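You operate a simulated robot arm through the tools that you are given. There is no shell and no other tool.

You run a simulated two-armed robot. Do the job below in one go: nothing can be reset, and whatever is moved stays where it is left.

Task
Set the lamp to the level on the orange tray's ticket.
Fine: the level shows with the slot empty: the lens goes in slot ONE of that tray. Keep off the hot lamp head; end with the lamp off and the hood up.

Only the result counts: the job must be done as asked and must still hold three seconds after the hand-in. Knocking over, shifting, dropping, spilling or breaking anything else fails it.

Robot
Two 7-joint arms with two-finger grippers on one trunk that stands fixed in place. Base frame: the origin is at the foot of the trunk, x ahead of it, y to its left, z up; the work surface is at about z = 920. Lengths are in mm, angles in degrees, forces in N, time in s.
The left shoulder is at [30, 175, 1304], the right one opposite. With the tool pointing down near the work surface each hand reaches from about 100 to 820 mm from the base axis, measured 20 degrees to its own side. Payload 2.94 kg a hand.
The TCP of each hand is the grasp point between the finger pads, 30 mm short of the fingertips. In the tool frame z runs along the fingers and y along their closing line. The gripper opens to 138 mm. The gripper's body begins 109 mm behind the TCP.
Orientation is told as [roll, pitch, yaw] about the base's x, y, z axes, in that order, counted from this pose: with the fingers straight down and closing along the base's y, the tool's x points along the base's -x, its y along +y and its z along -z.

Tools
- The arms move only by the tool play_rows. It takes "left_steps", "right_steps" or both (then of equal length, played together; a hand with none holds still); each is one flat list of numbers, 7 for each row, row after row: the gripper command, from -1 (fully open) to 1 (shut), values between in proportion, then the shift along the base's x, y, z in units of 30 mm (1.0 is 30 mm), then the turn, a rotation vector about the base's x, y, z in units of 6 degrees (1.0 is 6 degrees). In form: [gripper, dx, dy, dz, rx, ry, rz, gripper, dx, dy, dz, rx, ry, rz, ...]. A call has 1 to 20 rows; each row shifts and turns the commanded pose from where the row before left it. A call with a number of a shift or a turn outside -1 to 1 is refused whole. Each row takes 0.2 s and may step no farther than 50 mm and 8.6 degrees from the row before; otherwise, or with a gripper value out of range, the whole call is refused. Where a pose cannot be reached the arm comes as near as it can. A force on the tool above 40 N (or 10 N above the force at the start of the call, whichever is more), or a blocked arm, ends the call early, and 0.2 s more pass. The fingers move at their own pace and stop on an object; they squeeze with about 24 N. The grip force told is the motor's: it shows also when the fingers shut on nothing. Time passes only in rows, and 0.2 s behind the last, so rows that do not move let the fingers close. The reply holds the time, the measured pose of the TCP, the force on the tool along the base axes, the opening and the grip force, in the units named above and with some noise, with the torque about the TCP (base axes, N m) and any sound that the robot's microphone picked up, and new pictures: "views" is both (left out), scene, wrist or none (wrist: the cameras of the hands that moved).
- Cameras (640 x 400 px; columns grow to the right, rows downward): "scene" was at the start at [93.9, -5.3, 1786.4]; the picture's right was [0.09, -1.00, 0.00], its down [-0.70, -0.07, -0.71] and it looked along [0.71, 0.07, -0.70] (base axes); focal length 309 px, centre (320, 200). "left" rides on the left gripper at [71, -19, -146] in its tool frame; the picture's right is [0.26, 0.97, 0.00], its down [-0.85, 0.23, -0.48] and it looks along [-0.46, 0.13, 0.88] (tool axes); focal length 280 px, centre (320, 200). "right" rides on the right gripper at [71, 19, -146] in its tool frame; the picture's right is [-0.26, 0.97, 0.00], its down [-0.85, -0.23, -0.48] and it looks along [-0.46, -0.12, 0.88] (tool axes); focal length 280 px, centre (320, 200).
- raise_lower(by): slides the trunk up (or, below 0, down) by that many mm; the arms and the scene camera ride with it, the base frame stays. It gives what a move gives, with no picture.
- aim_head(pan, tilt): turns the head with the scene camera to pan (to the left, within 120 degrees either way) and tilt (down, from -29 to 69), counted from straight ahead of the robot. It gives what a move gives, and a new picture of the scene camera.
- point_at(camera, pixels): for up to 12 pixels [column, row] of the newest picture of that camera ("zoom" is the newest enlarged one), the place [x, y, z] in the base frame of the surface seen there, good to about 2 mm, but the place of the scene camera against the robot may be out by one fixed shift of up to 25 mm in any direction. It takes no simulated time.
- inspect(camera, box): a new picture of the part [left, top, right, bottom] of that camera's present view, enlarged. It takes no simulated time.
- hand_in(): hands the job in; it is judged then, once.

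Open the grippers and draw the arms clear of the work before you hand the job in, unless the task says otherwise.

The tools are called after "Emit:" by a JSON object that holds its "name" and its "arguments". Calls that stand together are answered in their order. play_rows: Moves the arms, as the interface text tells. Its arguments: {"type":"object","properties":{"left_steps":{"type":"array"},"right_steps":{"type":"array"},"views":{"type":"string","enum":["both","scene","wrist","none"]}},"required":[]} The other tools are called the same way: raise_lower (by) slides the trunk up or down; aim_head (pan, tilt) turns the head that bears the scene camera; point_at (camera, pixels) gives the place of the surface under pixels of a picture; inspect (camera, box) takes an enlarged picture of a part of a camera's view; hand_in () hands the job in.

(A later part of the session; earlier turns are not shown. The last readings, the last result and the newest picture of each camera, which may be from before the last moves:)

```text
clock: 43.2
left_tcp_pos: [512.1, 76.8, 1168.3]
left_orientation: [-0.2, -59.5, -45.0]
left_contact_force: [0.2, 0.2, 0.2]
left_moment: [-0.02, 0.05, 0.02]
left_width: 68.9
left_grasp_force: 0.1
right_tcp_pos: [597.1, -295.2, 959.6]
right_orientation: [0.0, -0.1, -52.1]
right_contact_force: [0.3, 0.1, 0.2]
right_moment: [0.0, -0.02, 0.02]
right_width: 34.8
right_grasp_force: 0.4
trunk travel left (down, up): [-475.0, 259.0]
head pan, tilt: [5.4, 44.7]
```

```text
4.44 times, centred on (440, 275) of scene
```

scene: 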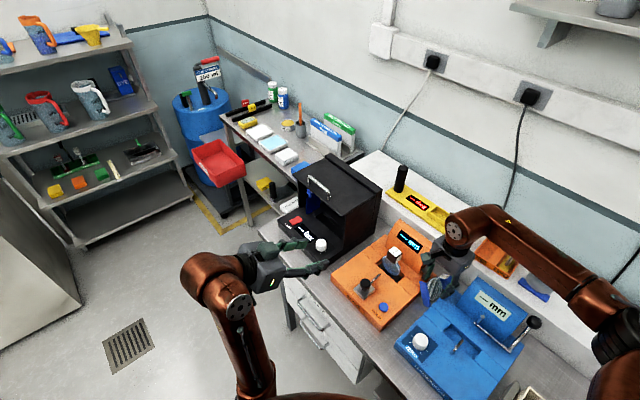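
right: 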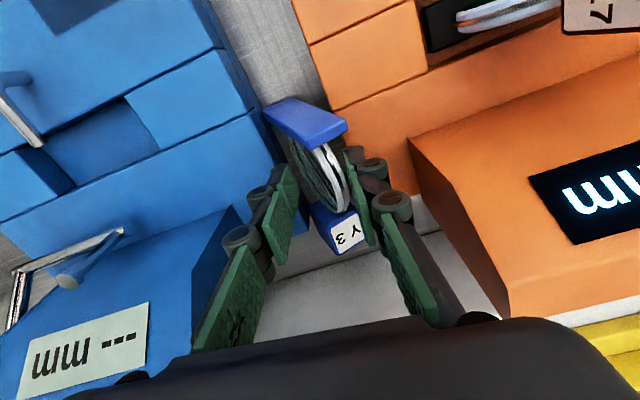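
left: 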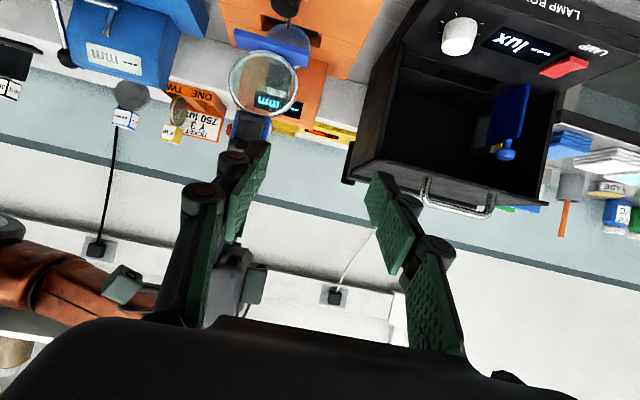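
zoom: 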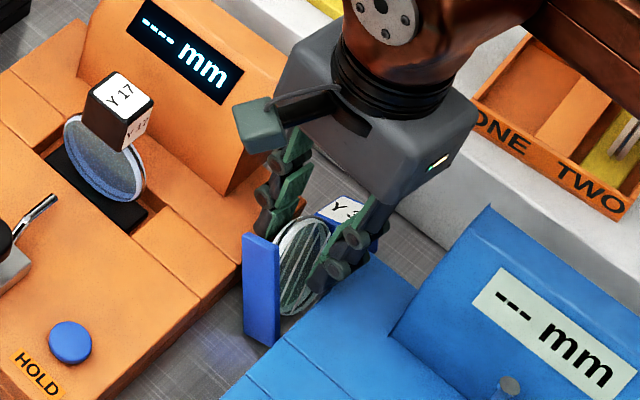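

The lens is rotating upright as the fingers close, as hoped. I'll close fully on the disc.

Emit:
{"name": "play_rows", "arguments": {"right_steps": [0.65, 0, 0, 0, 0, 0, 0, 0.8, 0, 0, 0, 0, 0, 0, 1, 0, 0, 0, 0, 0, 0, 1, 0, 0, 0, 0, 0, 0], "views": "wrist"}}

Emit:
{"name": "inspect", "arguments": {"camera": "right", "box": [230, 80, 430, 240]}}

Emit:
{"name": "inspect", "arguments": {"camera": "scene", "box": [390, 230, 490, 320]}}

```text
clock: 44.2
left_tcp_pos: [511.8, 76.6, 1167.2]
left_orientation: [0.0, -59.5, -45.0]
left_contact_force: [-0.8, 0.2, -0.5]
left_moment: [0.0, 0.01, -0.02]
left_width: 69.0
left_grasp_force: 0.0
right_tcp_pos: [597.4, -295.0, 960.1]
right_orientation: [0.1, 0.0, -52.1]
right_contact_force: [-0.3, 0.5, 0.4]
right_moment: [-0.03, -0.02, -0.01]
right_width: 9.2
right_grasp_force: 24.1
trunk travel left (down, up): [-475.0, 259.0]
head pan, tilt: [5.4, 44.7]
```

right: 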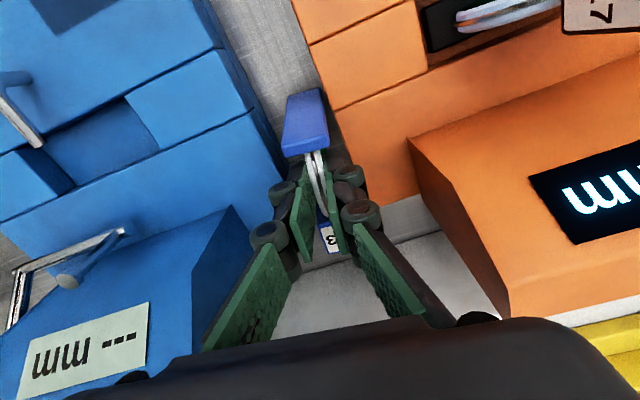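

```text
2.50 times, centred on (330, 160) of right
```

zoom: 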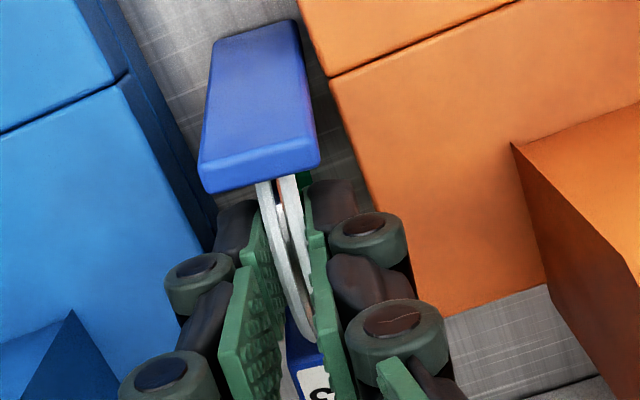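

```text
4.44 times, centred on (440, 275) of scene
```

zoom: 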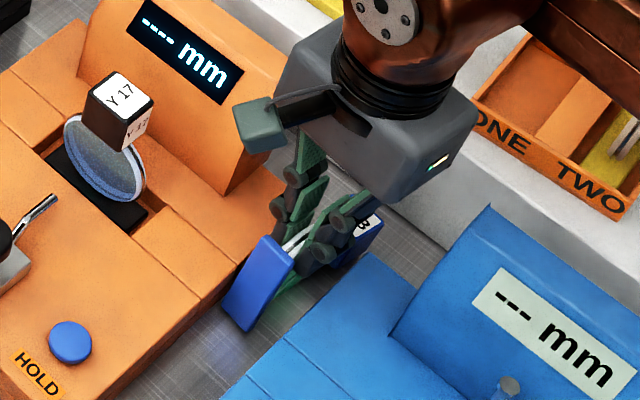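

The disc is firmly held at 9.2 mm and 24 N. I'll lift slowly by 45 mm and check for slip.

Emit:
{"name": "play_rows", "arguments": {"right_steps": [1, 0, 0, 0.25, 0, 0, 0, 1, 0, 0, 0.25, 0, 0, 0, 1, 0, 0, 0.25, 0, 0, 0, 1, 0, 0, 0.25, 0, 0, 0, 1, 0, 0, 0.25, 0, 0, 0, 1, 0, 0, 0.25, 0, 0, 0], "views": "both"}}

Emit:
{"name": "inspect", "arguments": {"camera": "right", "box": [230, 80, 430, 240]}}

Emit:
{"name": "inspect", "arguments": {"camera": "scene", "box": [390, 230, 490, 320]}}

```text
clock: 45.6
left_tcp_pos: [511.8, 77.5, 1167.6]
left_orientation: [-0.1, -59.4, -45.0]
left_contact_force: [0.8, -0.8, -0.6]
left_moment: [0.03, 0.02, -0.02]
left_width: 69.1
left_grasp_force: 0.1
right_tcp_pos: [598.0, -294.3, 1004.3]
right_orientation: [0.0, 0.0, -52.2]
right_contact_force: [-0.3, 1.2, -0.3]
right_moment: [0.01, 0.02, -0.03]
right_width: 9.3
right_grasp_force: 23.8
trunk travel left (down, up): [-475.0, 259.0]
head pan, tilt: [5.4, 44.7]
```

scene: 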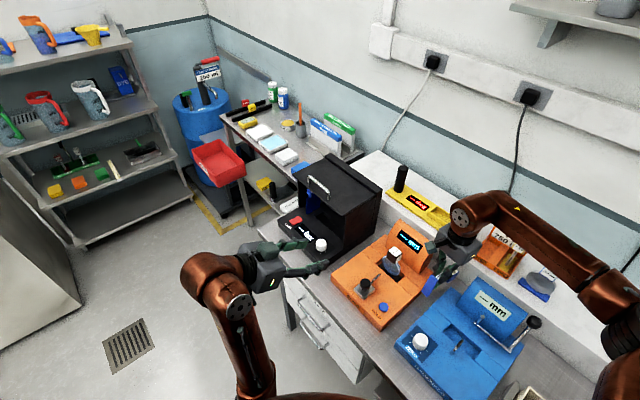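
right: 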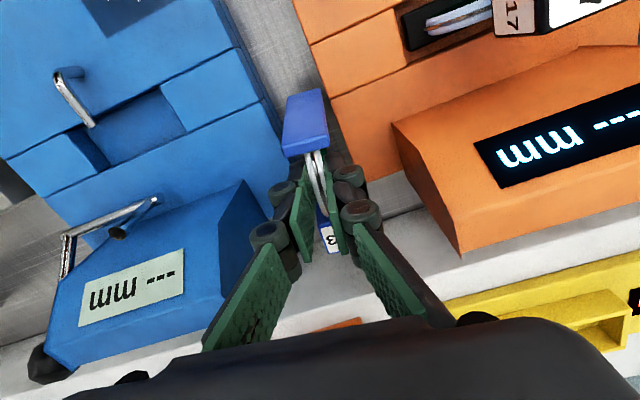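

```text
2.50 times, centred on (330, 160) of right
```

zoom: 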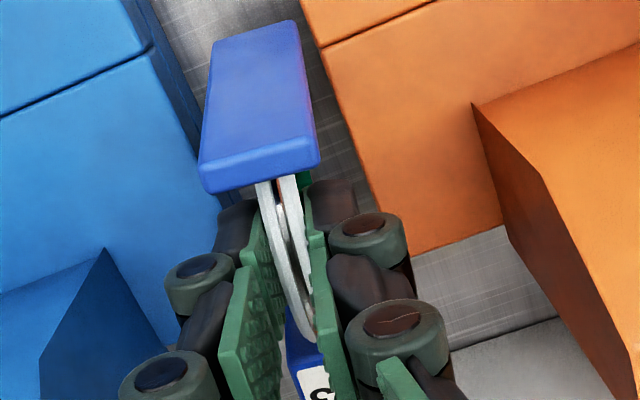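

```text
4.44 times, centred on (440, 275) of scene
```

zoom: 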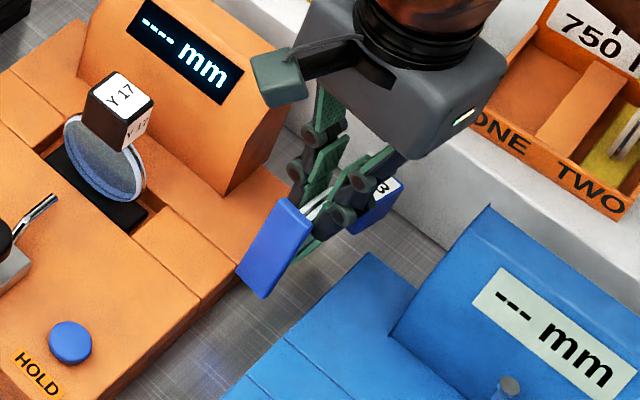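

No slip after lifting. I'll measure the foot's bottom face and the tag to learn the lens orientation in the grip.

Emit:
{"name": "point_at", "arguments": {"camera": "zoom", "pixels": [[222, 50], [285, 35], [305, 130], [215, 150], [255, 95], [225, 178], [310, 155], [265, 170], [300, 350], [318, 385], [275, 200], [290, 195]]}}

Emit:
{"name": "point_at", "arguments": {"camera": "scene", "pixels": [[431, 278], [428, 290], [424, 292], [437, 277], [452, 272], [456, 271]]}}

```text
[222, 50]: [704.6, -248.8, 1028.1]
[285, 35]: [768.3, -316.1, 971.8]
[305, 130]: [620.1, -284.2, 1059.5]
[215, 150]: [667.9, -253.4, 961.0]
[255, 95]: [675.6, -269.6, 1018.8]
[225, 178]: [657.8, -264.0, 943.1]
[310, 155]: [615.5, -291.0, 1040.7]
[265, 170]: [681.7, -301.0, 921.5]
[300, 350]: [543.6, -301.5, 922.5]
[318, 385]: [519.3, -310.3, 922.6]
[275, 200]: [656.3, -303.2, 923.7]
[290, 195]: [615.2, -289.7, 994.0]
```

```text
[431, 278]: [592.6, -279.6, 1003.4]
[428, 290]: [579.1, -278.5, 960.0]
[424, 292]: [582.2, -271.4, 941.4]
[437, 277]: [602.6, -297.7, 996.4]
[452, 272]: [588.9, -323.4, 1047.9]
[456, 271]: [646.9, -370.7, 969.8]
```

The "zoom" was the scene enlargement, so I'll re-query using direct right-camera pixels.

Emit:
{"name": "point_at", "arguments": {"camera": "right", "pixels": [[291, 100], [316, 94], [324, 132], [288, 140], [304, 118], [292, 151], [326, 142], [308, 148], [324, 222], [329, 236], [312, 158], [318, 158]]}}

```text
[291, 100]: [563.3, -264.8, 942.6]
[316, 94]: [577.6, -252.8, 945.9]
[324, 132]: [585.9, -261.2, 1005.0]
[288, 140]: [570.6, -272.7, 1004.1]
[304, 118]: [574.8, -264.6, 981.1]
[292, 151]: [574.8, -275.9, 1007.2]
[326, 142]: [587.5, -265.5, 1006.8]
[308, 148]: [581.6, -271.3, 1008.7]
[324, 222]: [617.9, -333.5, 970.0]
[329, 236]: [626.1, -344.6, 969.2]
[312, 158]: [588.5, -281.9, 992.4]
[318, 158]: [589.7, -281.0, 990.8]
```

The lens is held by the disc with the foot plate near-vertical, tilted about 10°. For the tray I need a steeper grip, so I'll first raise it and turn the hand to yaw 0 over free space, moving gently.

Emit:
{"name": "play_rows", "arguments": {"right_steps": [1, 0, 0, 0.4, 0, 0, 0, 1, 0, 0, 0.6, 0, 0, 0, 1, 0, 0, 0.7, 0, 0, 0, 1, 0, 0, 0.7, 0, 0, 0, 1, 0, 0, 0.7, 0, 0, 0, 1, 0, 0, 0.7, 0, 0, 0, 1, 0, 0, 0.4, 0, 0, 0], "views": "both"}}

```text
clock: 47.2
left_tcp_pos: [512.9, 78.6, 1167.2]
left_orientation: [-0.1, -59.6, -44.9]
left_contact_force: [-0.6, 0.1, -1.0]
left_moment: [-0.01, 0.0, -0.02]
left_width: 69.1
left_grasp_force: 0.1
right_tcp_pos: [598.3, -295.5, 1131.4]
right_orientation: [0.0, 0.0, -52.2]
right_contact_force: [0.5, 0.6, -0.2]
right_moment: [0.0, 0.0, -0.01]
right_width: 9.1
right_grasp_force: 24.7
trunk travel left (down, up): [-475.0, 259.0]
head pan, tilt: [5.4, 44.7]
```

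scene: 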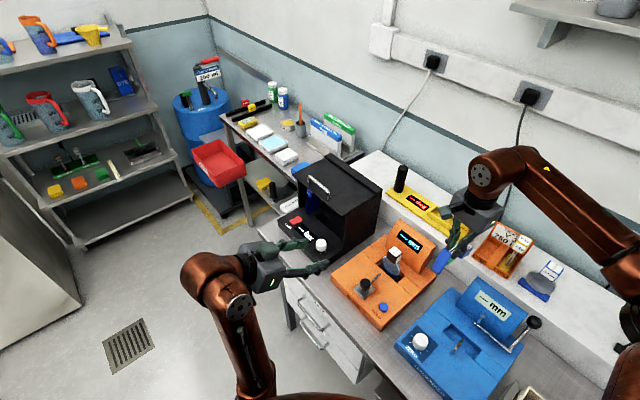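
right: 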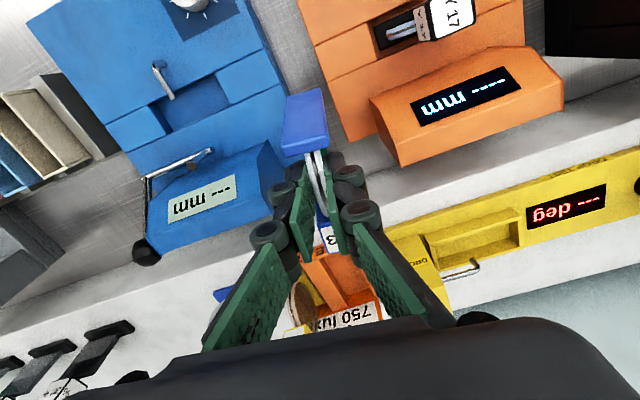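

The lens is stable. Now I'll yaw to 0° while moving to y≈-160.

Emit:
{"name": "play_rows", "arguments": {"right_steps": [1, 0, 0.2, 0, 0, 0, 0.4, 1, 0, 0.4, 0, 0, 0, 0.75, 1, 0, 0.45, 0, 0, 0, 0.8, 1, 0, 0.45, 0, 0, 0, 0.8, 1, 0, 0.45, 0, 0, 0, 0.8, 1, 0, 0.45, 0, 0, 0, 0.8, 1, 0, 0.45, 0, 0, 0, 0.8, 1, 0, 0.45, 0, 0, 0, 0.8, 1, 0, 0.45, 0, 0, 0, 0.8, 1, 0, 0.4, 0, 0, 0, 0.8, 1, 0, 0.2, 0, 0, 0, 0.75, 1, 0, 0.1, 0, 0, 0, 0.39], "views": "both"}}

```text
clock: 49.8
left_tcp_pos: [511.8, 77.5, 1167.9]
left_orientation: [-0.1, -59.5, -45.0]
left_contact_force: [0.3, 0.4, -0.5]
left_moment: [0.01, 0.02, -0.02]
left_width: 69.2
left_grasp_force: 0.1
right_tcp_pos: [598.6, -161.1, 1130.6]
right_orientation: [0.2, -0.1, 0.1]
right_contact_force: [0.3, 0.3, -0.3]
right_moment: [-0.01, -0.01, -0.04]
right_width: 9.1
right_grasp_force: 23.7
trunk travel left (down, up): [-475.0, 259.0]
head pan, tilt: [5.4, 44.7]
```

scene: 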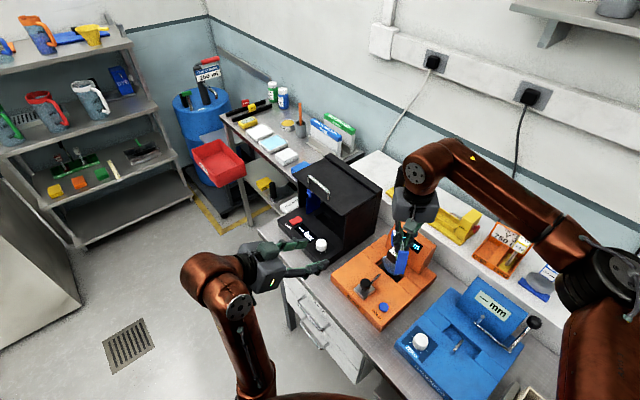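
right: 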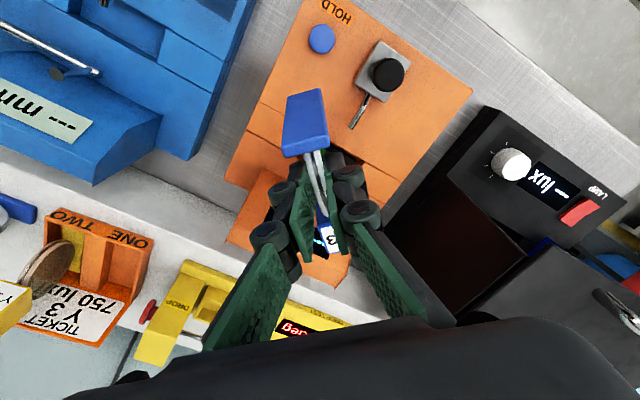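

Stable. Next I'll pitch the hand up about 100° so the lens stands upright, while shifting slightly back and left.

Emit:
{"name": "play_rows", "arguments": {"right_steps": [1, -0.067, 0.1, -0.067, 0, -0.5, 0, 1, -0.067, 0.167, -0.067, 0, -0.858, 0, 1, -0.067, 0.167, -0.067, 0, -0.858, 0, 1, -0.067, 0.167, -0.067, 0, -0.858, 0, 1, -0.067, 0.167, -0.067, 0, -0.858, 0, 1, -0.067, 0.167, -0.067, 0, -0.858, 0, 1, -0.067, 0.167, -0.067, 0, -0.858, 0, 1, -0.067, 0.167, -0.067, 0, -0.858, 0, 1, -0.067, 0.167, -0.067, 0, -0.858, 0, 1, -0.067, 0.167, -0.067, 0, -0.858, 0, 1, -0.067, 0.167, -0.067, 0, -0.858, 0, 1, -0.067, 0.167, -0.067, 0, -0.858, 0, 1, -0.067, 0.167, -0.067, 0, -0.858, 0, 1, -0.067, 0.167, -0.067, 0, -0.858, 0, 1, -0.067, 0.167, -0.067, 0, -0.858, 0, 1, -0.067, 0.167, -0.067, 0, -0.858, 0, 1, -0.067, 0.167, -0.067, 0, -0.858, 0, 1, -0.067, 0.167, -0.067, 0, -0.858, 0, 1, -0.067, 0.167, -0.067, 0, -0.858, 0, 1, -0.067, 0.1, -0.067, 0, -0.6, 0], "views": "both"}}

```text
clock: 54.0
left_tcp_pos: [511.6, 76.3, 1167.3]
left_orientation: [-0.1, -59.5, -45.0]
left_contact_force: [0.0, 0.4, -1.0]
left_moment: [0.01, 0.01, -0.02]
left_width: 69.1
left_grasp_force: 0.1
right_tcp_pos: [558.1, -64.3, 1089.6]
right_orientation: [180.0, -80.6, -180.1]
right_contact_force: [-0.3, 0.1, -1.3]
right_moment: [0.03, 0.03, 0.02]
right_width: 9.2
right_grasp_force: 23.6
trunk travel left (down, up): [-475.0, 259.0]
head pan, tilt: [5.4, 44.7]
```

scene: 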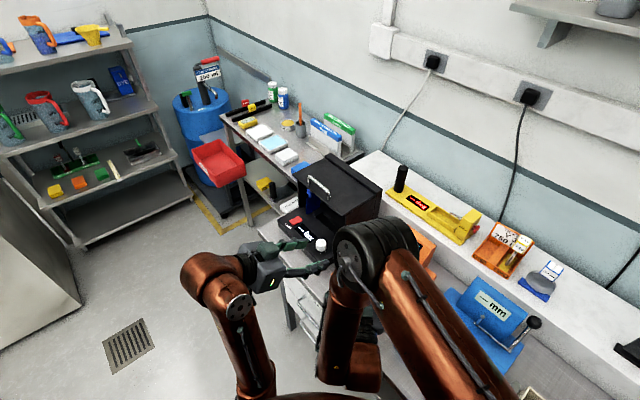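
right: 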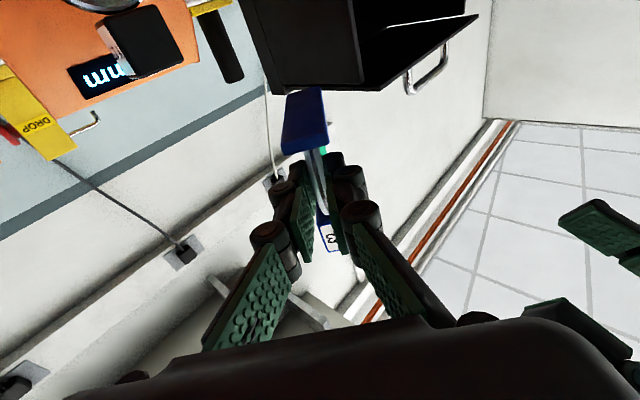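

The lens is upright in the right hand's view, but the right arm's elbow blocks the scene camera. I'll check the arm's position and measure the lens parts in the right camera.

Emit:
{"name": "point_at", "arguments": {"camera": "scene", "pixels": [[375, 240], [345, 245], [345, 310], [350, 370], [430, 300], [480, 380], [410, 240], [330, 330]]}}

Emit:
{"name": "point_at", "arguments": {"camera": "right", "pixels": [[291, 100], [316, 94], [324, 132], [288, 140], [304, 118], [324, 222], [329, 240], [335, 240], [312, 158], [318, 158]]}}

Emit:
{"name": "inspect", "arguments": {"camera": "right", "box": [250, 80, 410, 260]}}

Emit:
{"name": "inspect", "arguments": {"camera": "left", "box": [0, 0, 640, 400]}}

```text
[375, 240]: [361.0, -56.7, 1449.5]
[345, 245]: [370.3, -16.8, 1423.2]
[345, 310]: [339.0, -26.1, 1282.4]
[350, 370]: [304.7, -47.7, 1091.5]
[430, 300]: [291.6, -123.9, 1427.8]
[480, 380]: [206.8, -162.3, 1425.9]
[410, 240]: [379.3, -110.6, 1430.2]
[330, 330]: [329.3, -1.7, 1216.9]
```

```text
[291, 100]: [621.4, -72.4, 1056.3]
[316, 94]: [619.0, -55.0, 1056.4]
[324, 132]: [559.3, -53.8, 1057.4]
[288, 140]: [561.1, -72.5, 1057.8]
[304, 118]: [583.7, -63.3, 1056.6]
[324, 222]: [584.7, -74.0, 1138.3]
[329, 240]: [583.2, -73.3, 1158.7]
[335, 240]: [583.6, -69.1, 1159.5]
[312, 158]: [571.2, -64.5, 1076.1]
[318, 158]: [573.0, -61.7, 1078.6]
```

```text
2.22 times, centred on (330, 170) of right
```

zoom: 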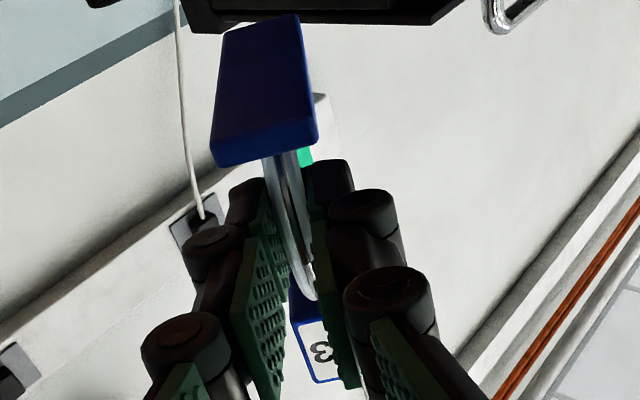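

```text
1.00 times, centred on (320, 200) of left (not enlarged: the box is as wide or as high as the picture)
```

zoom: 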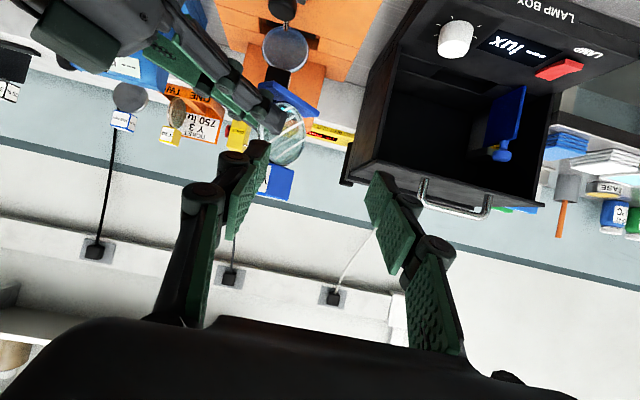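

The lens stands upright within about 1°: foot bottom at z≈1057, tag around (601,-64) with top near 1175. I'll bring the left hand upright with its fingers closing along y, above the tag at z≈1255.

Emit:
{"name": "play_rows", "arguments": {"left_steps": [0.13, 0, 0.1, 0.293, 0.7, 0.7, 0, 0.13, 0, 0.1, 0.293, 0.7, 0.7, 0, 0.13, 0, 0.1, 0.293, 0.7, 0.7, 0, 0.13, 0, 0.1, 0.293, 0.7, 0.7, 0, 0.13, 0, 0.1, 0.293, 0.7, 0.7, 0, 0.13, 0, 0.1, 0.293, 0.7, 0.7, 0, 0.13, 0, 0.1, 0.293, 0.7, 0.7, 0, 0.13, 0, 0.1, 0.293, 0.7, 0.7, 0, 0.13, 0, 0, 0.293, 0.7, 0.7, 0, 0.13, 0, 0, 0.293, 0.7, 0.7, 0, 0.13, 0, 0, 0, 0, 0, 0.94, 0.13, 0, 0, 0, 0, 0, 0.94, 0.13, 0, 0, 0, 0, 0, 0.94, 0.13, 0, 0, 0, 0, 0, 0.94, 0.13, 0, 0, 0, 0, 0, 0.94, 0.13, 0, 0, 0, 0, 0, 0.94, 0.13, 0, 0, 0, 0, 0, 0.94, 0.13, 0, 0, 0, 0, 0, 0.92], "views": "both"}}

```text
clock: 57.8
left_tcp_pos: [511.8, 102.5, 1255.2]
left_orientation: [-0.2, -0.2, 0.0]
left_contact_force: [-0.7, -0.5, 0.6]
left_moment: [0.01, 0.0, 0.04]
left_width: 60.3
left_grasp_force: 0.0
right_tcp_pos: [558.0, -64.2, 1090.9]
right_orientation: [-179.6, -80.7, 179.6]
right_contact_force: [-0.8, -0.4, -0.9]
right_moment: [-0.01, 0.02, 0.02]
right_width: 9.1
right_grasp_force: 24.0
trunk travel left (down, up): [-475.0, 259.0]
head pan, tilt: [5.4, 44.7]
```

scene: 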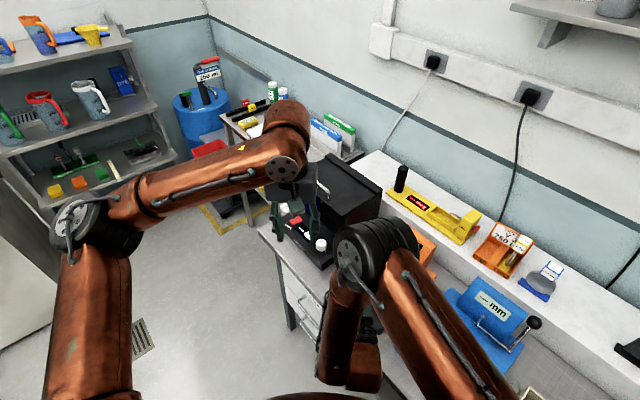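
left: 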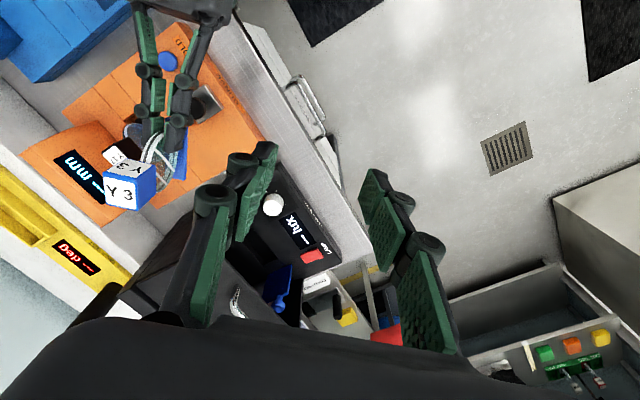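

The left camera sees the tag at (130,185) with the right fingers on the disc. I'll measure the tag's top, then move over it.

Emit:
{"name": "inspect", "arguments": {"camera": "left", "box": [70, 80, 250, 230]}}

Emit:
{"name": "point_at", "arguments": {"camera": "left", "pixels": [[108, 178], [150, 182], [130, 175], [120, 192], [138, 200], [155, 190], [112, 168], [140, 168]]}}

```text
2.67 times, centred on (160, 155) of left
```

zoom: 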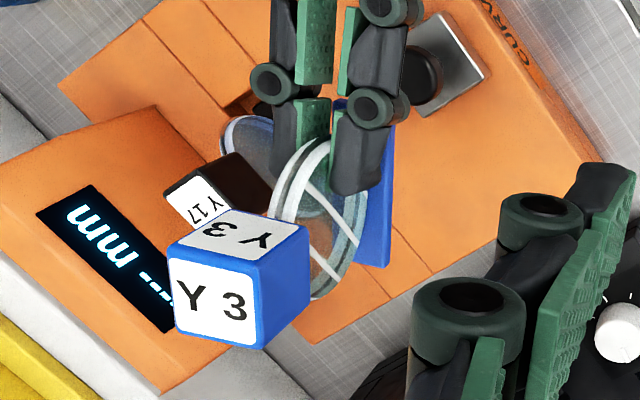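

```text
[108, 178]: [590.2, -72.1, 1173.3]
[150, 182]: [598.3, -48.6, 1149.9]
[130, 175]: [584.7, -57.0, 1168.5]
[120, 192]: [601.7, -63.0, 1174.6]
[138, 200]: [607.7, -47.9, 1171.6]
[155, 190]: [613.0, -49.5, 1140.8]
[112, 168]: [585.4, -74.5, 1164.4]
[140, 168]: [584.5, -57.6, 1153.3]
```

Tag centre is (602,-63.5). I'll move the left hand over in two halves, checking clearance from the right forearm.

Emit:
{"name": "play_rows", "arguments": {"left_steps": [0.13, 0.5, -0.92, 0, 0, 0, 0, 0.13, 0.5, -0.92, 0, 0, 0, 0, 0.13, 0.5, -0.92, 0, 0, 0, 0], "views": "both"}}

Emit:
{"name": "point_at", "arguments": {"camera": "scene", "pixels": [[285, 165], [200, 180], [120, 210], [300, 190], [375, 230], [345, 245]]}}

```text
clock: 58.6
left_tcp_pos: [558.5, 17.5, 1258.7]
left_orientation: [-0.1, -0.1, 0.0]
left_contact_force: [0.7, -0.7, 0.3]
left_moment: [0.06, -0.02, 0.01]
left_width: 60.2
left_grasp_force: 0.1
right_tcp_pos: [560.3, -66.8, 1090.1]
right_orientation: [179.9, -80.6, -179.8]
right_contact_force: [0.1, -1.0, -0.9]
right_moment: [-0.06, 0.01, 0.04]
right_width: 9.1
right_grasp_force: 24.4
trunk travel left (down, up): [-475.0, 259.0]
head pan, tilt: [5.4, 44.7]
```

scene: 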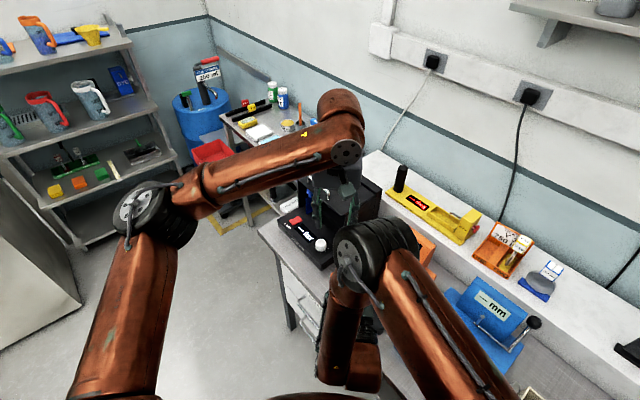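
left: 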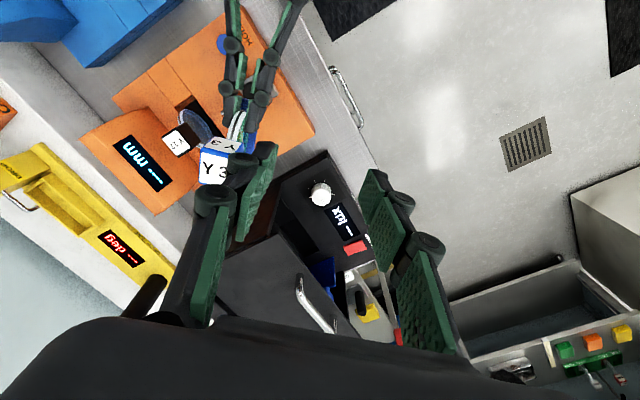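

```text
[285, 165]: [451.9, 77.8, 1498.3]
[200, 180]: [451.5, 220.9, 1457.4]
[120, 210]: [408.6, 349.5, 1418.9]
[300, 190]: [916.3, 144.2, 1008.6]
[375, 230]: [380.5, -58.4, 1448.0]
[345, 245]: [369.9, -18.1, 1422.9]
```

The left forearm passes about 150 mm in front of the right elbow, so it's clear. I'll finish the move over the tag.

Emit:
{"name": "play_rows", "arguments": {"left_steps": [0.13, 0.5, -0.92, 0, 0, 0, 0, 0.13, 0.5, -0.92, 0, 0, 0, 0, 0.13, 0.45, -0.85, 0, 0, 0, 0], "views": "both"}}

Emit:
{"name": "inspect", "arguments": {"camera": "left", "box": [220, 60, 420, 220]}}

```text
clock: 59.4
left_tcp_pos: [600.1, -63.4, 1256.7]
left_orientation: [-0.1, -0.1, 0.0]
left_contact_force: [0.6, 0.1, 0.0]
left_moment: [0.03, 0.02, -0.01]
left_width: 60.1
left_grasp_force: 0.1
right_tcp_pos: [557.5, -66.2, 1089.9]
right_orientation: [179.9, -80.7, -179.9]
right_contact_force: [0.1, -0.2, -0.6]
right_moment: [0.03, 0.03, 0.08]
right_width: 8.8
right_grasp_force: 23.6
trunk travel left (down, up): [-475.0, 259.0]
head pan, tilt: [5.4, 44.7]
```

scene: 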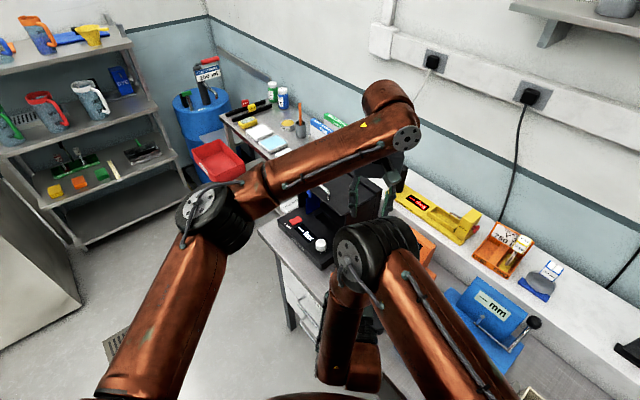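
left: 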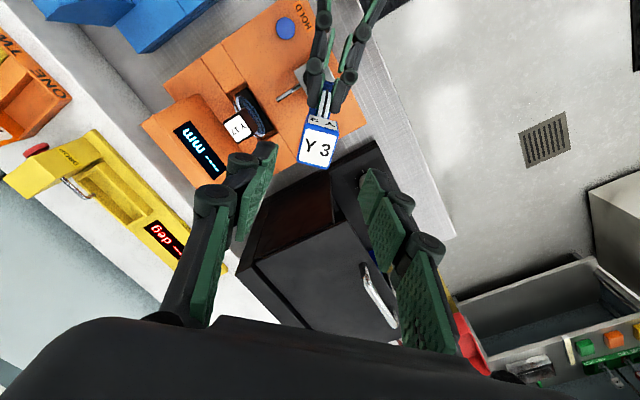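

```text
2.50 times, centred on (320, 140) of left
```

zoom: 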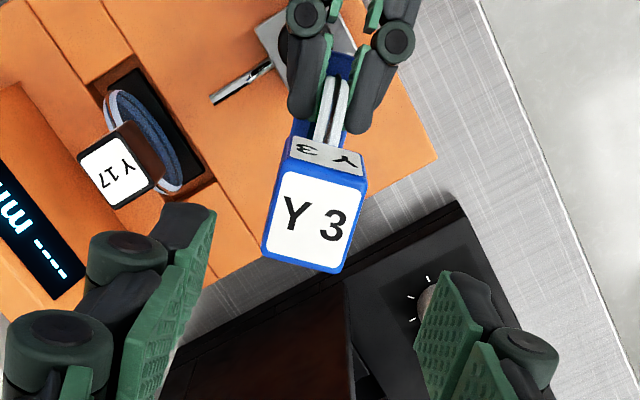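

The tag top is between the left fingers at (318,149). A quick measurement, then I'll descend.

Emit:
{"name": "point_at", "arguments": {"camera": "left", "pixels": [[318, 149], [300, 148], [336, 150], [320, 134], [315, 164], [326, 122]]}}

Emit:
{"name": "play_rows", "arguments": {"left_steps": [0.13, 0.03, 0, -0.7, 0, 0, 0, 0.13, 0, 0, -0.7, 0, 0, 0, 0.13, 0, 0, -0.7, 0, 0, 0, 0.13, 0, 0, -0.5, 0, 0, 0], "views": "wrist"}}

```text
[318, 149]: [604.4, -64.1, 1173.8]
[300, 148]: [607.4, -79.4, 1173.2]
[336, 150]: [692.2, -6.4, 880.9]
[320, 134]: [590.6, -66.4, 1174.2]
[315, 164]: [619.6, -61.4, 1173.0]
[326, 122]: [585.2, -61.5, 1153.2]
```

```text
clock: 60.4
left_tcp_pos: [601.3, -62.6, 1179.0]
left_orientation: [-0.2, -0.1, 0.1]
left_contact_force: [0.3, 0.3, -0.2]
left_moment: [-0.01, -0.02, 0.03]
left_width: 60.0
left_grasp_force: 0.0
right_tcp_pos: [558.8, -64.7, 1090.7]
right_orientation: [-179.8, -80.7, 179.8]
right_contact_force: [0.7, 0.4, -0.7]
right_moment: [0.01, -0.01, -0.01]
right_width: 9.2
right_grasp_force: 24.1
trunk travel left (down, up): [-475.0, 259.0]
head pan, tilt: [5.4, 44.7]
```

left: 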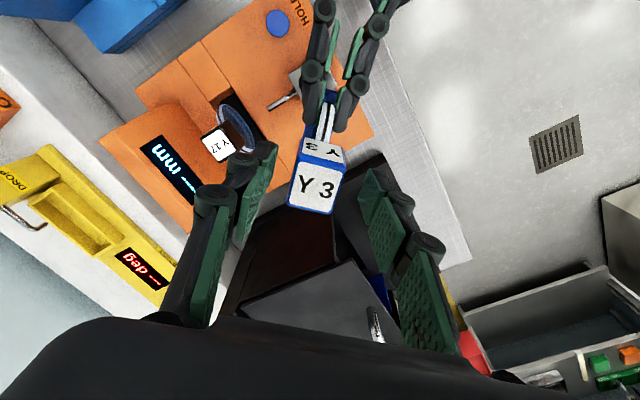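

Tips are beside the tag. I'll descend another 16 mm for a deep grip and close the left gripper.

Emit:
{"name": "play_rows", "arguments": {"left_steps": [0.13, 0.03, -0.04, -0.3, 0, 0, 0, 0.13, 0, 0, -0.25, 0, 0, 0, 0.4, 0, 0, 0, 0, 0, 0, 0.6, 0, 0, 0, 0, 0, 0, 1, 0, 0, 0, 0, 0, 0, 1, 0, 0, 0, 0, 0, 0, 1, 0, 0, 0, 0, 0, 0], "views": "wrist"}}

Emit:
{"name": "inspect", "arguments": {"camera": "left", "box": [220, 80, 420, 240]}}

```text
clock: 62.0
left_tcp_pos: [602.5, -63.2, 1162.9]
left_orientation: [-0.2, -0.1, 0.0]
left_contact_force: [2.6, -8.0, -0.3]
left_moment: [-0.31, -0.19, 0.17]
left_width: 28.9
left_grasp_force: 24.2
right_tcp_pos: [558.3, -63.5, 1091.0]
right_orientation: [-179.8, -80.7, 179.9]
right_contact_force: [-3.4, 7.9, 2.1]
right_moment: [-0.23, -0.1, 0.17]
right_width: 9.3
right_grasp_force: 24.0
trunk travel left (down, up): [-475.0, 259.0]
head pan, tilt: [5.4, 44.7]
```

left: 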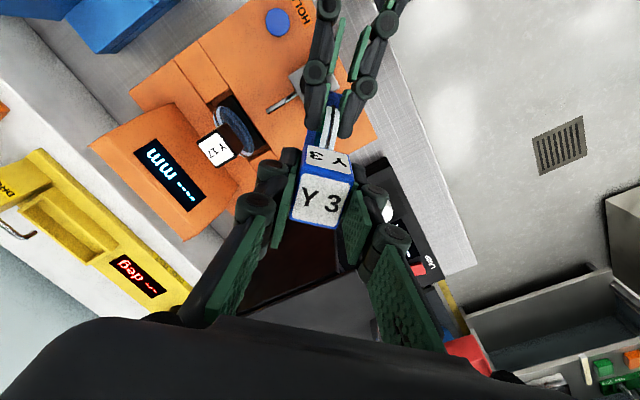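

```text
2.50 times, centred on (320, 160) of left
```

zoom: 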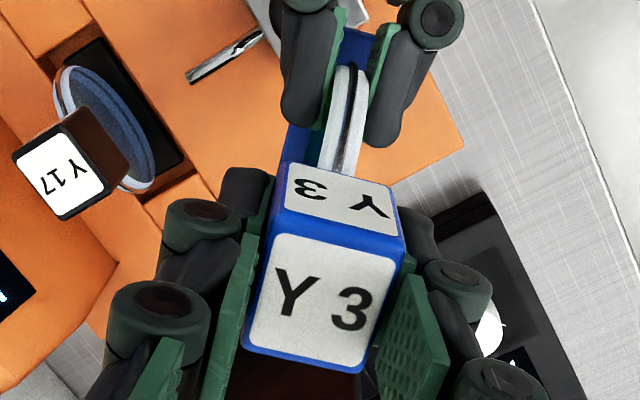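

The left hand grips the tag (28.9 mm, 24 N). I'll open the right hand off the disc.

Emit:
{"name": "play_rows", "arguments": {"left_steps": [1, 0, 0, 0, 0, 0, 0, 1, 0, 0, 0, 0, 0, 0, 1, 0, 0, 0, 0, 0, 0, 1, 0, 0, 0, 0, 0, 0], "right_steps": [0.8, 0, 0, 0, 0, 0, 0, 0.6, 0, 0, 0, 0, 0, 0, 0.45, 0, 0, 0, 0, 0, 0, 0.45, 0, 0, 0, 0, 0, 0], "views": "both"}}

Emit:
{"name": "inspect", "arguments": {"camera": "left", "box": [220, 80, 420, 240]}}

```text
clock: 63.0
left_tcp_pos: [602.7, -61.4, 1162.3]
left_orientation: [-0.3, -0.1, -0.1]
left_contact_force: [-0.5, -0.4, -1.5]
left_moment: [0.0, 0.03, 0.03]
left_width: 28.9
left_grasp_force: 24.1
right_tcp_pos: [558.3, -64.7, 1090.1]
right_orientation: [-179.8, -80.7, 179.7]
right_contact_force: [-0.3, 0.2, 0.5]
right_moment: [0.02, 0.0, 0.0]
right_width: 38.2
right_grasp_force: 0.2
trunk travel left (down, up): [-475.0, 259.0]
head pan, tilt: [5.4, 44.7]
```

scene: 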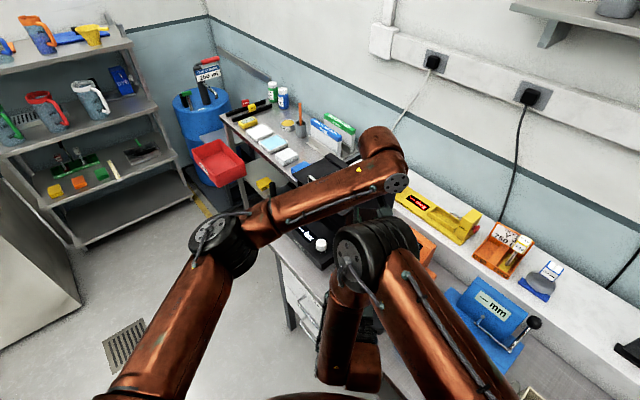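
right: 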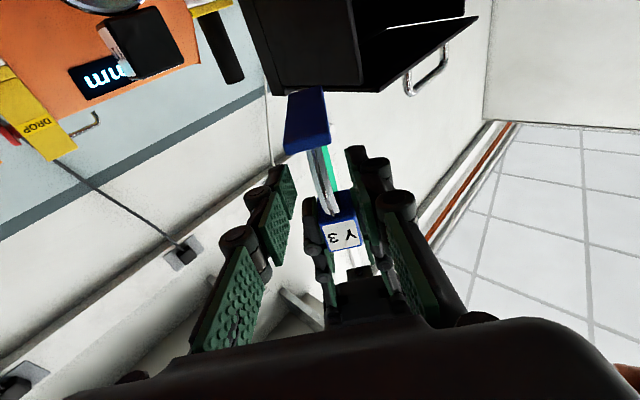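
left: 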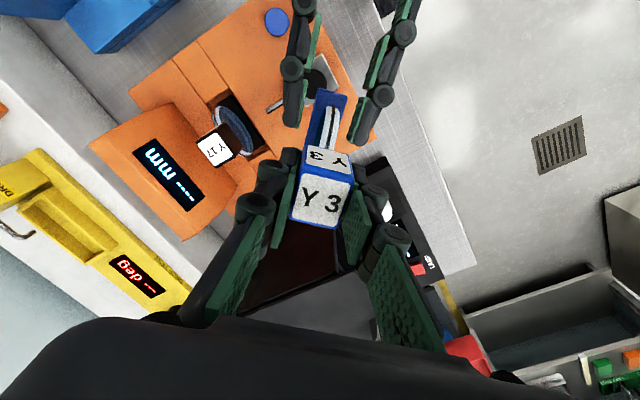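

```text
2.50 times, centred on (320, 160) of left
```

zoom: 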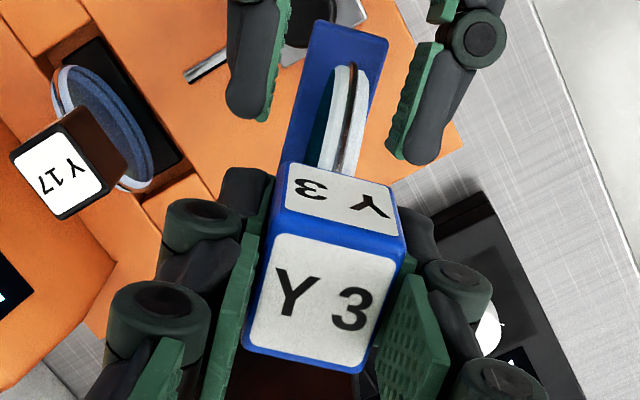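

The left hand now holds the lens cleanly. I'll rotate the right hand (open 38 mm, straddling the disc) from pointing slightly up to 45° down, backing off a little.

Emit:
{"name": "play_rows", "arguments": {"right_steps": [0.45, -0.2, 0, 0.1, 0, 0.5, 0, 0.45, -0.1, 0, 0.18, 0, 0.97, 0, 0.45, -0.031, 0, 0.18, 0, 0.97, 0, 0.45, -0.031, 0, 0.18, 0, 0.97, 0, 0.45, 0, 0, 0.18, 0, 0.97, 0, 0.45, 0, 0, 0.18, 0, 0.97, 0, 0.45, 0, 0, 0.18, 0, 0.97, 0, 0.45, 0, 0, 0.18, 0, 0.97, 0, 0.45, 0, 0, 0.18, 0, 0.97, 0, 0.45, 0.05, 0, 0.18, 0, 0.97, 0], "views": "both"}}

Emit:
{"name": "inspect", "arguments": {"camera": "right", "box": [220, 60, 440, 260]}}

```text
clock: 65.2
left_tcp_pos: [602.3, -63.6, 1162.9]
left_orientation: [-0.1, -0.1, 0.1]
left_contact_force: [-0.2, 0.4, 0.9]
left_moment: [-0.01, 0.0, -0.02]
left_width: 28.8
left_grasp_force: 24.1
right_tcp_pos: [547.7, -65.4, 1142.7]
right_orientation: [0.0, -43.9, 0.0]
right_contact_force: [0.2, -0.1, -0.3]
right_moment: [0.01, -0.02, 0.01]
right_width: 37.8
right_grasp_force: 0.1
trunk travel left (down, up): [-475.0, 259.0]
head pan, tilt: [5.4, 44.7]
```

scene: 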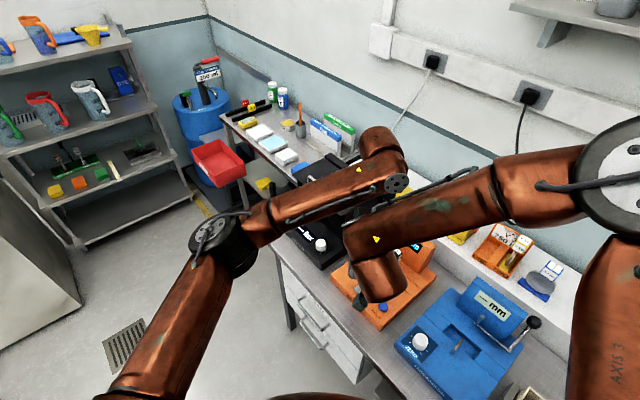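
right: 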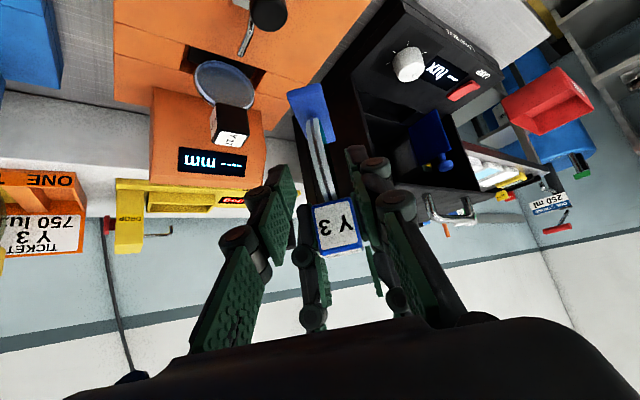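

```text
2.00 times, centred on (330, 160) of right
```

zoom: 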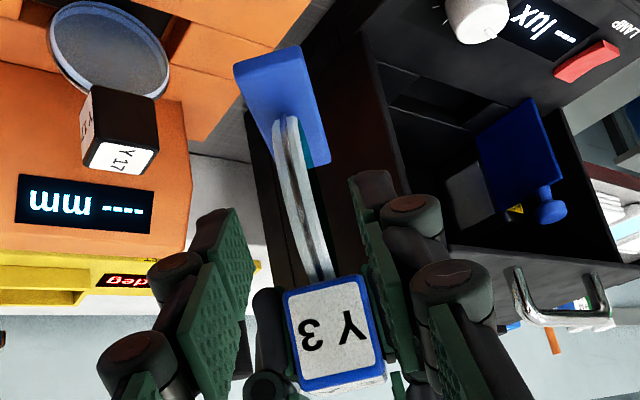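

The right hand now points 45° down, with the disc edge-on between its fingers. I'll measure the disc rim and tag to align before advancing.

Emit:
{"name": "point_at", "arguments": {"camera": "zoom", "pixels": [[285, 130], [300, 200], [322, 270], [280, 90], [240, 70], [320, 160], [335, 330], [290, 290], [372, 290], [370, 215], [240, 225], [300, 120]]}}

```text
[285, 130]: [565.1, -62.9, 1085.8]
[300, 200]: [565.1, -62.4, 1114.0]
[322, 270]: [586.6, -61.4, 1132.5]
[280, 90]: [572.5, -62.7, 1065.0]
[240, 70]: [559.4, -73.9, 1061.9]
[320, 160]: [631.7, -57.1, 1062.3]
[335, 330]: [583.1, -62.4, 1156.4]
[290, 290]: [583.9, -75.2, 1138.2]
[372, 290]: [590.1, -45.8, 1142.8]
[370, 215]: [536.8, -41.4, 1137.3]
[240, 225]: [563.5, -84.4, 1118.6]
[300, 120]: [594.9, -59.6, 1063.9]
```

The disc plane is at y≈-62.5 with its centre near (602,1103). I'll advance the right hand along its fingers to straddle the disc's lower back part.

Emit:
{"name": "play_rows", "arguments": {"right_steps": [0.45, 0, 0.095, 0, 0, 0, 0, 0.45, 0.33, 0, -0.32, 0, 0, 0, 0.45, 0.33, 0, -0.32, 0, 0, 0, 0.45, 0.33, 0, -0.32, 0, 0, 0, 0.45, 0.33, 0, -0.32, 0, 0, 0], "views": "wrist"}}

Emit:
{"name": "inspect", "arguments": {"camera": "right", "box": [220, 60, 440, 260]}}

Emit:
{"name": "inspect", "arguments": {"camera": "left", "box": [220, 40, 440, 240]}}

```text
clock: 66.4
left_tcp_pos: [603.3, -63.3, 1162.4]
left_orientation: [-0.2, -0.2, 0.0]
left_contact_force: [0.7, 0.7, -0.1]
left_moment: [0.02, 0.03, -0.01]
left_width: 28.8
left_grasp_force: 23.9
right_tcp_pos: [587.8, -64.9, 1102.9]
right_orientation: [-0.1, -43.9, 0.1]
right_contact_force: [-0.7, -1.1, -0.1]
right_moment: [0.0, 0.01, -0.01]
right_width: 38.2
right_grasp_force: 0.1
trunk travel left (down, up): [-475.0, 259.0]
head pan, tilt: [5.4, 44.7]
```

right: 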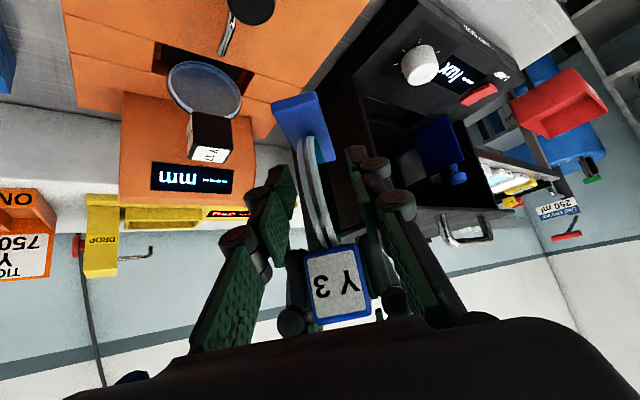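

```text
2.00 times, centred on (330, 160) of right
```

zoom: 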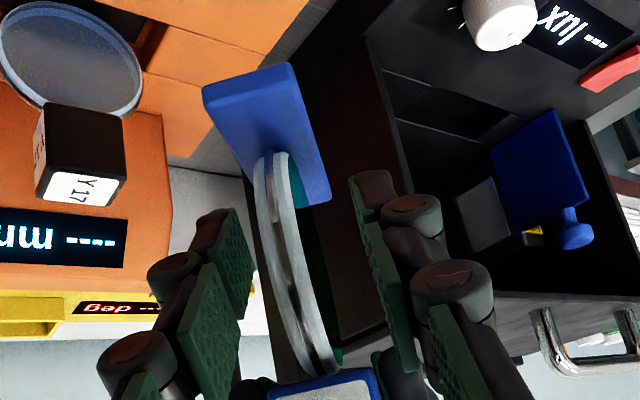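

```text
2.00 times, centred on (330, 140) of left
```

zoom: 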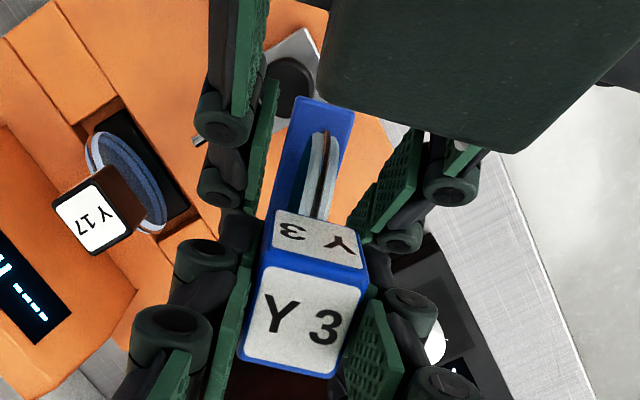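

The right fingers straddle the disc with clear space from the left fingers. I'll close the right gripper.

Emit:
{"name": "play_rows", "arguments": {"left_steps": [1, 0, 0, 0, 0, 0, 0, 1, 0, 0, 0, 0, 0, 0, 1, 0, 0, 0, 0, 0, 0, 1, 0, 0, 0, 0, 0, 0], "right_steps": [0.65, 0, 0, 0, 0, 0, 0, 0.8, 0, 0, 0, 0, 0, 0, 1, 0, 0, 0, 0, 0, 0, 1, 0, 0, 0, 0, 0, 0], "views": "wrist"}}

```text
clock: 67.4
left_tcp_pos: [602.2, -63.3, 1161.9]
left_orientation: [0.0, -0.1, 0.0]
left_contact_force: [-3.2, 4.3, 2.9]
left_moment: [0.28, 0.14, 0.0]
left_width: 29.0
left_grasp_force: 23.8
right_tcp_pos: [588.9, -63.2, 1104.8]
right_orientation: [-0.1, -43.8, 0.2]
right_contact_force: [2.4, -4.6, -1.7]
right_moment: [-0.07, 0.03, -0.06]
right_width: 9.4
right_grasp_force: 23.9
trunk travel left (down, up): [-475.0, 259.0]
head pan, tilt: [5.4, 44.7]
```

right: 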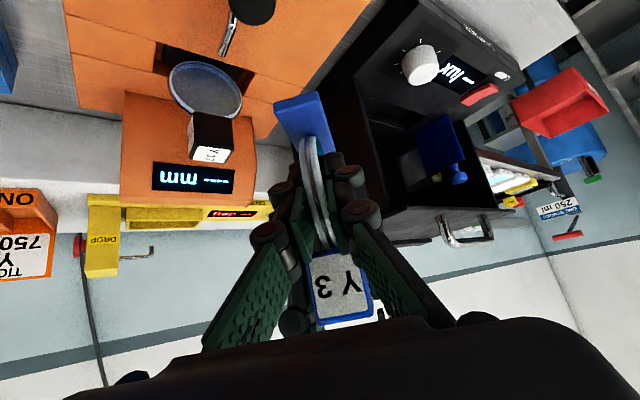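
left: 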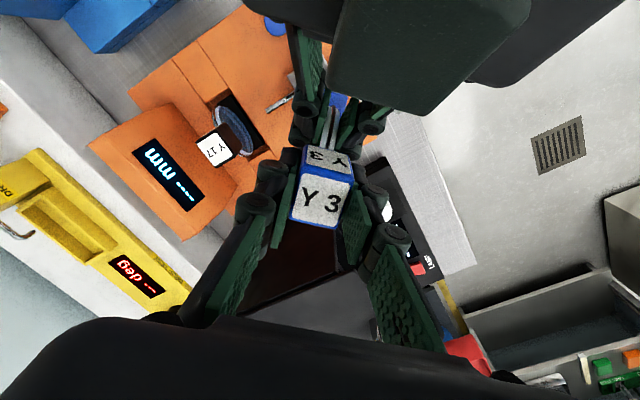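

The right hand grips the disc (9.4 mm, 24 N). I'll open the left hand and raise it straight up off the tag.

Emit:
{"name": "play_rows", "arguments": {"left_steps": [0.5, 0, 0, 0, 0, 0, 0, 0.2, 0, 0, 0, 0, 0, 0, 0.13, 0, 0, 0, 0, 0, 0, 0.13, 0, 0, 0.5, 0, 0, 0, 0.13, 0, 0, 0.8, 0, 0, 0, 0.13, 0, 0, 0.9, 0, 0, 0], "right_steps": [1, 0, 0, 0, 0, 0, 0, 1, 0, 0, 0, 0, 0, 0, 1, 0, 0, 0, 0, 0, 0, 1, 0, 0, 0, 0, 0, 0, 1, 0, 0, 0, 0, 0, 0, 1, 0, 0, 0, 0, 0, 0], "views": "both"}}

```text
clock: 68.8
left_tcp_pos: [602.9, -62.3, 1227.4]
left_orientation: [-0.2, -0.1, 0.0]
left_contact_force: [0.1, 0.3, -0.2]
left_moment: [0.01, -0.03, 0.02]
left_width: 60.3
left_grasp_force: 0.2
right_tcp_pos: [588.0, -62.8, 1104.5]
right_orientation: [0.0, -43.9, 0.1]
right_contact_force: [-0.3, -0.6, -0.2]
right_moment: [-0.01, -0.03, -0.03]
right_width: 9.2
right_grasp_force: 24.3
trunk travel left (down, up): [-475.0, 259.0]
head pan, tilt: [5.4, 44.7]
```

scene: 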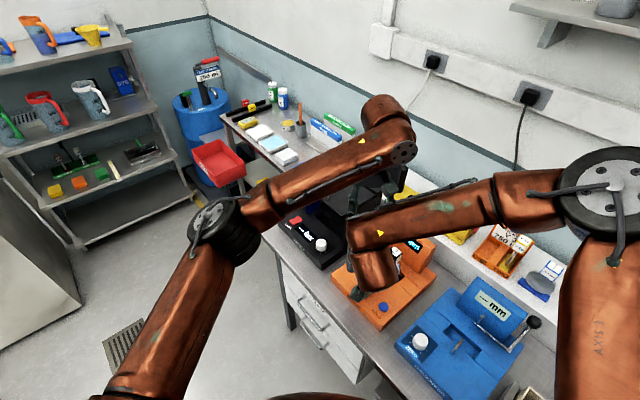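
right: 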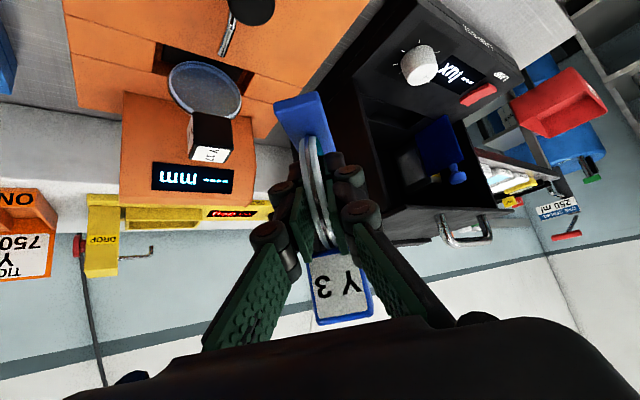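
left: 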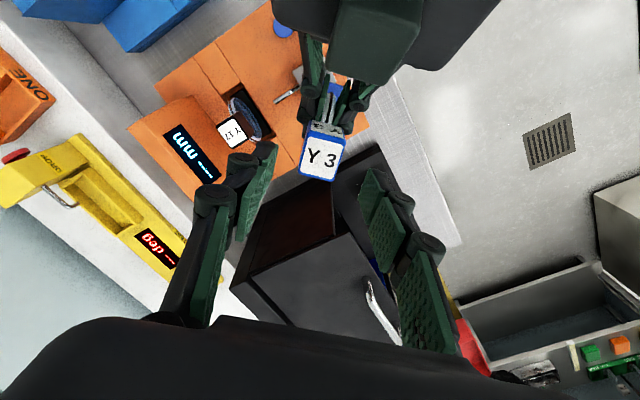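

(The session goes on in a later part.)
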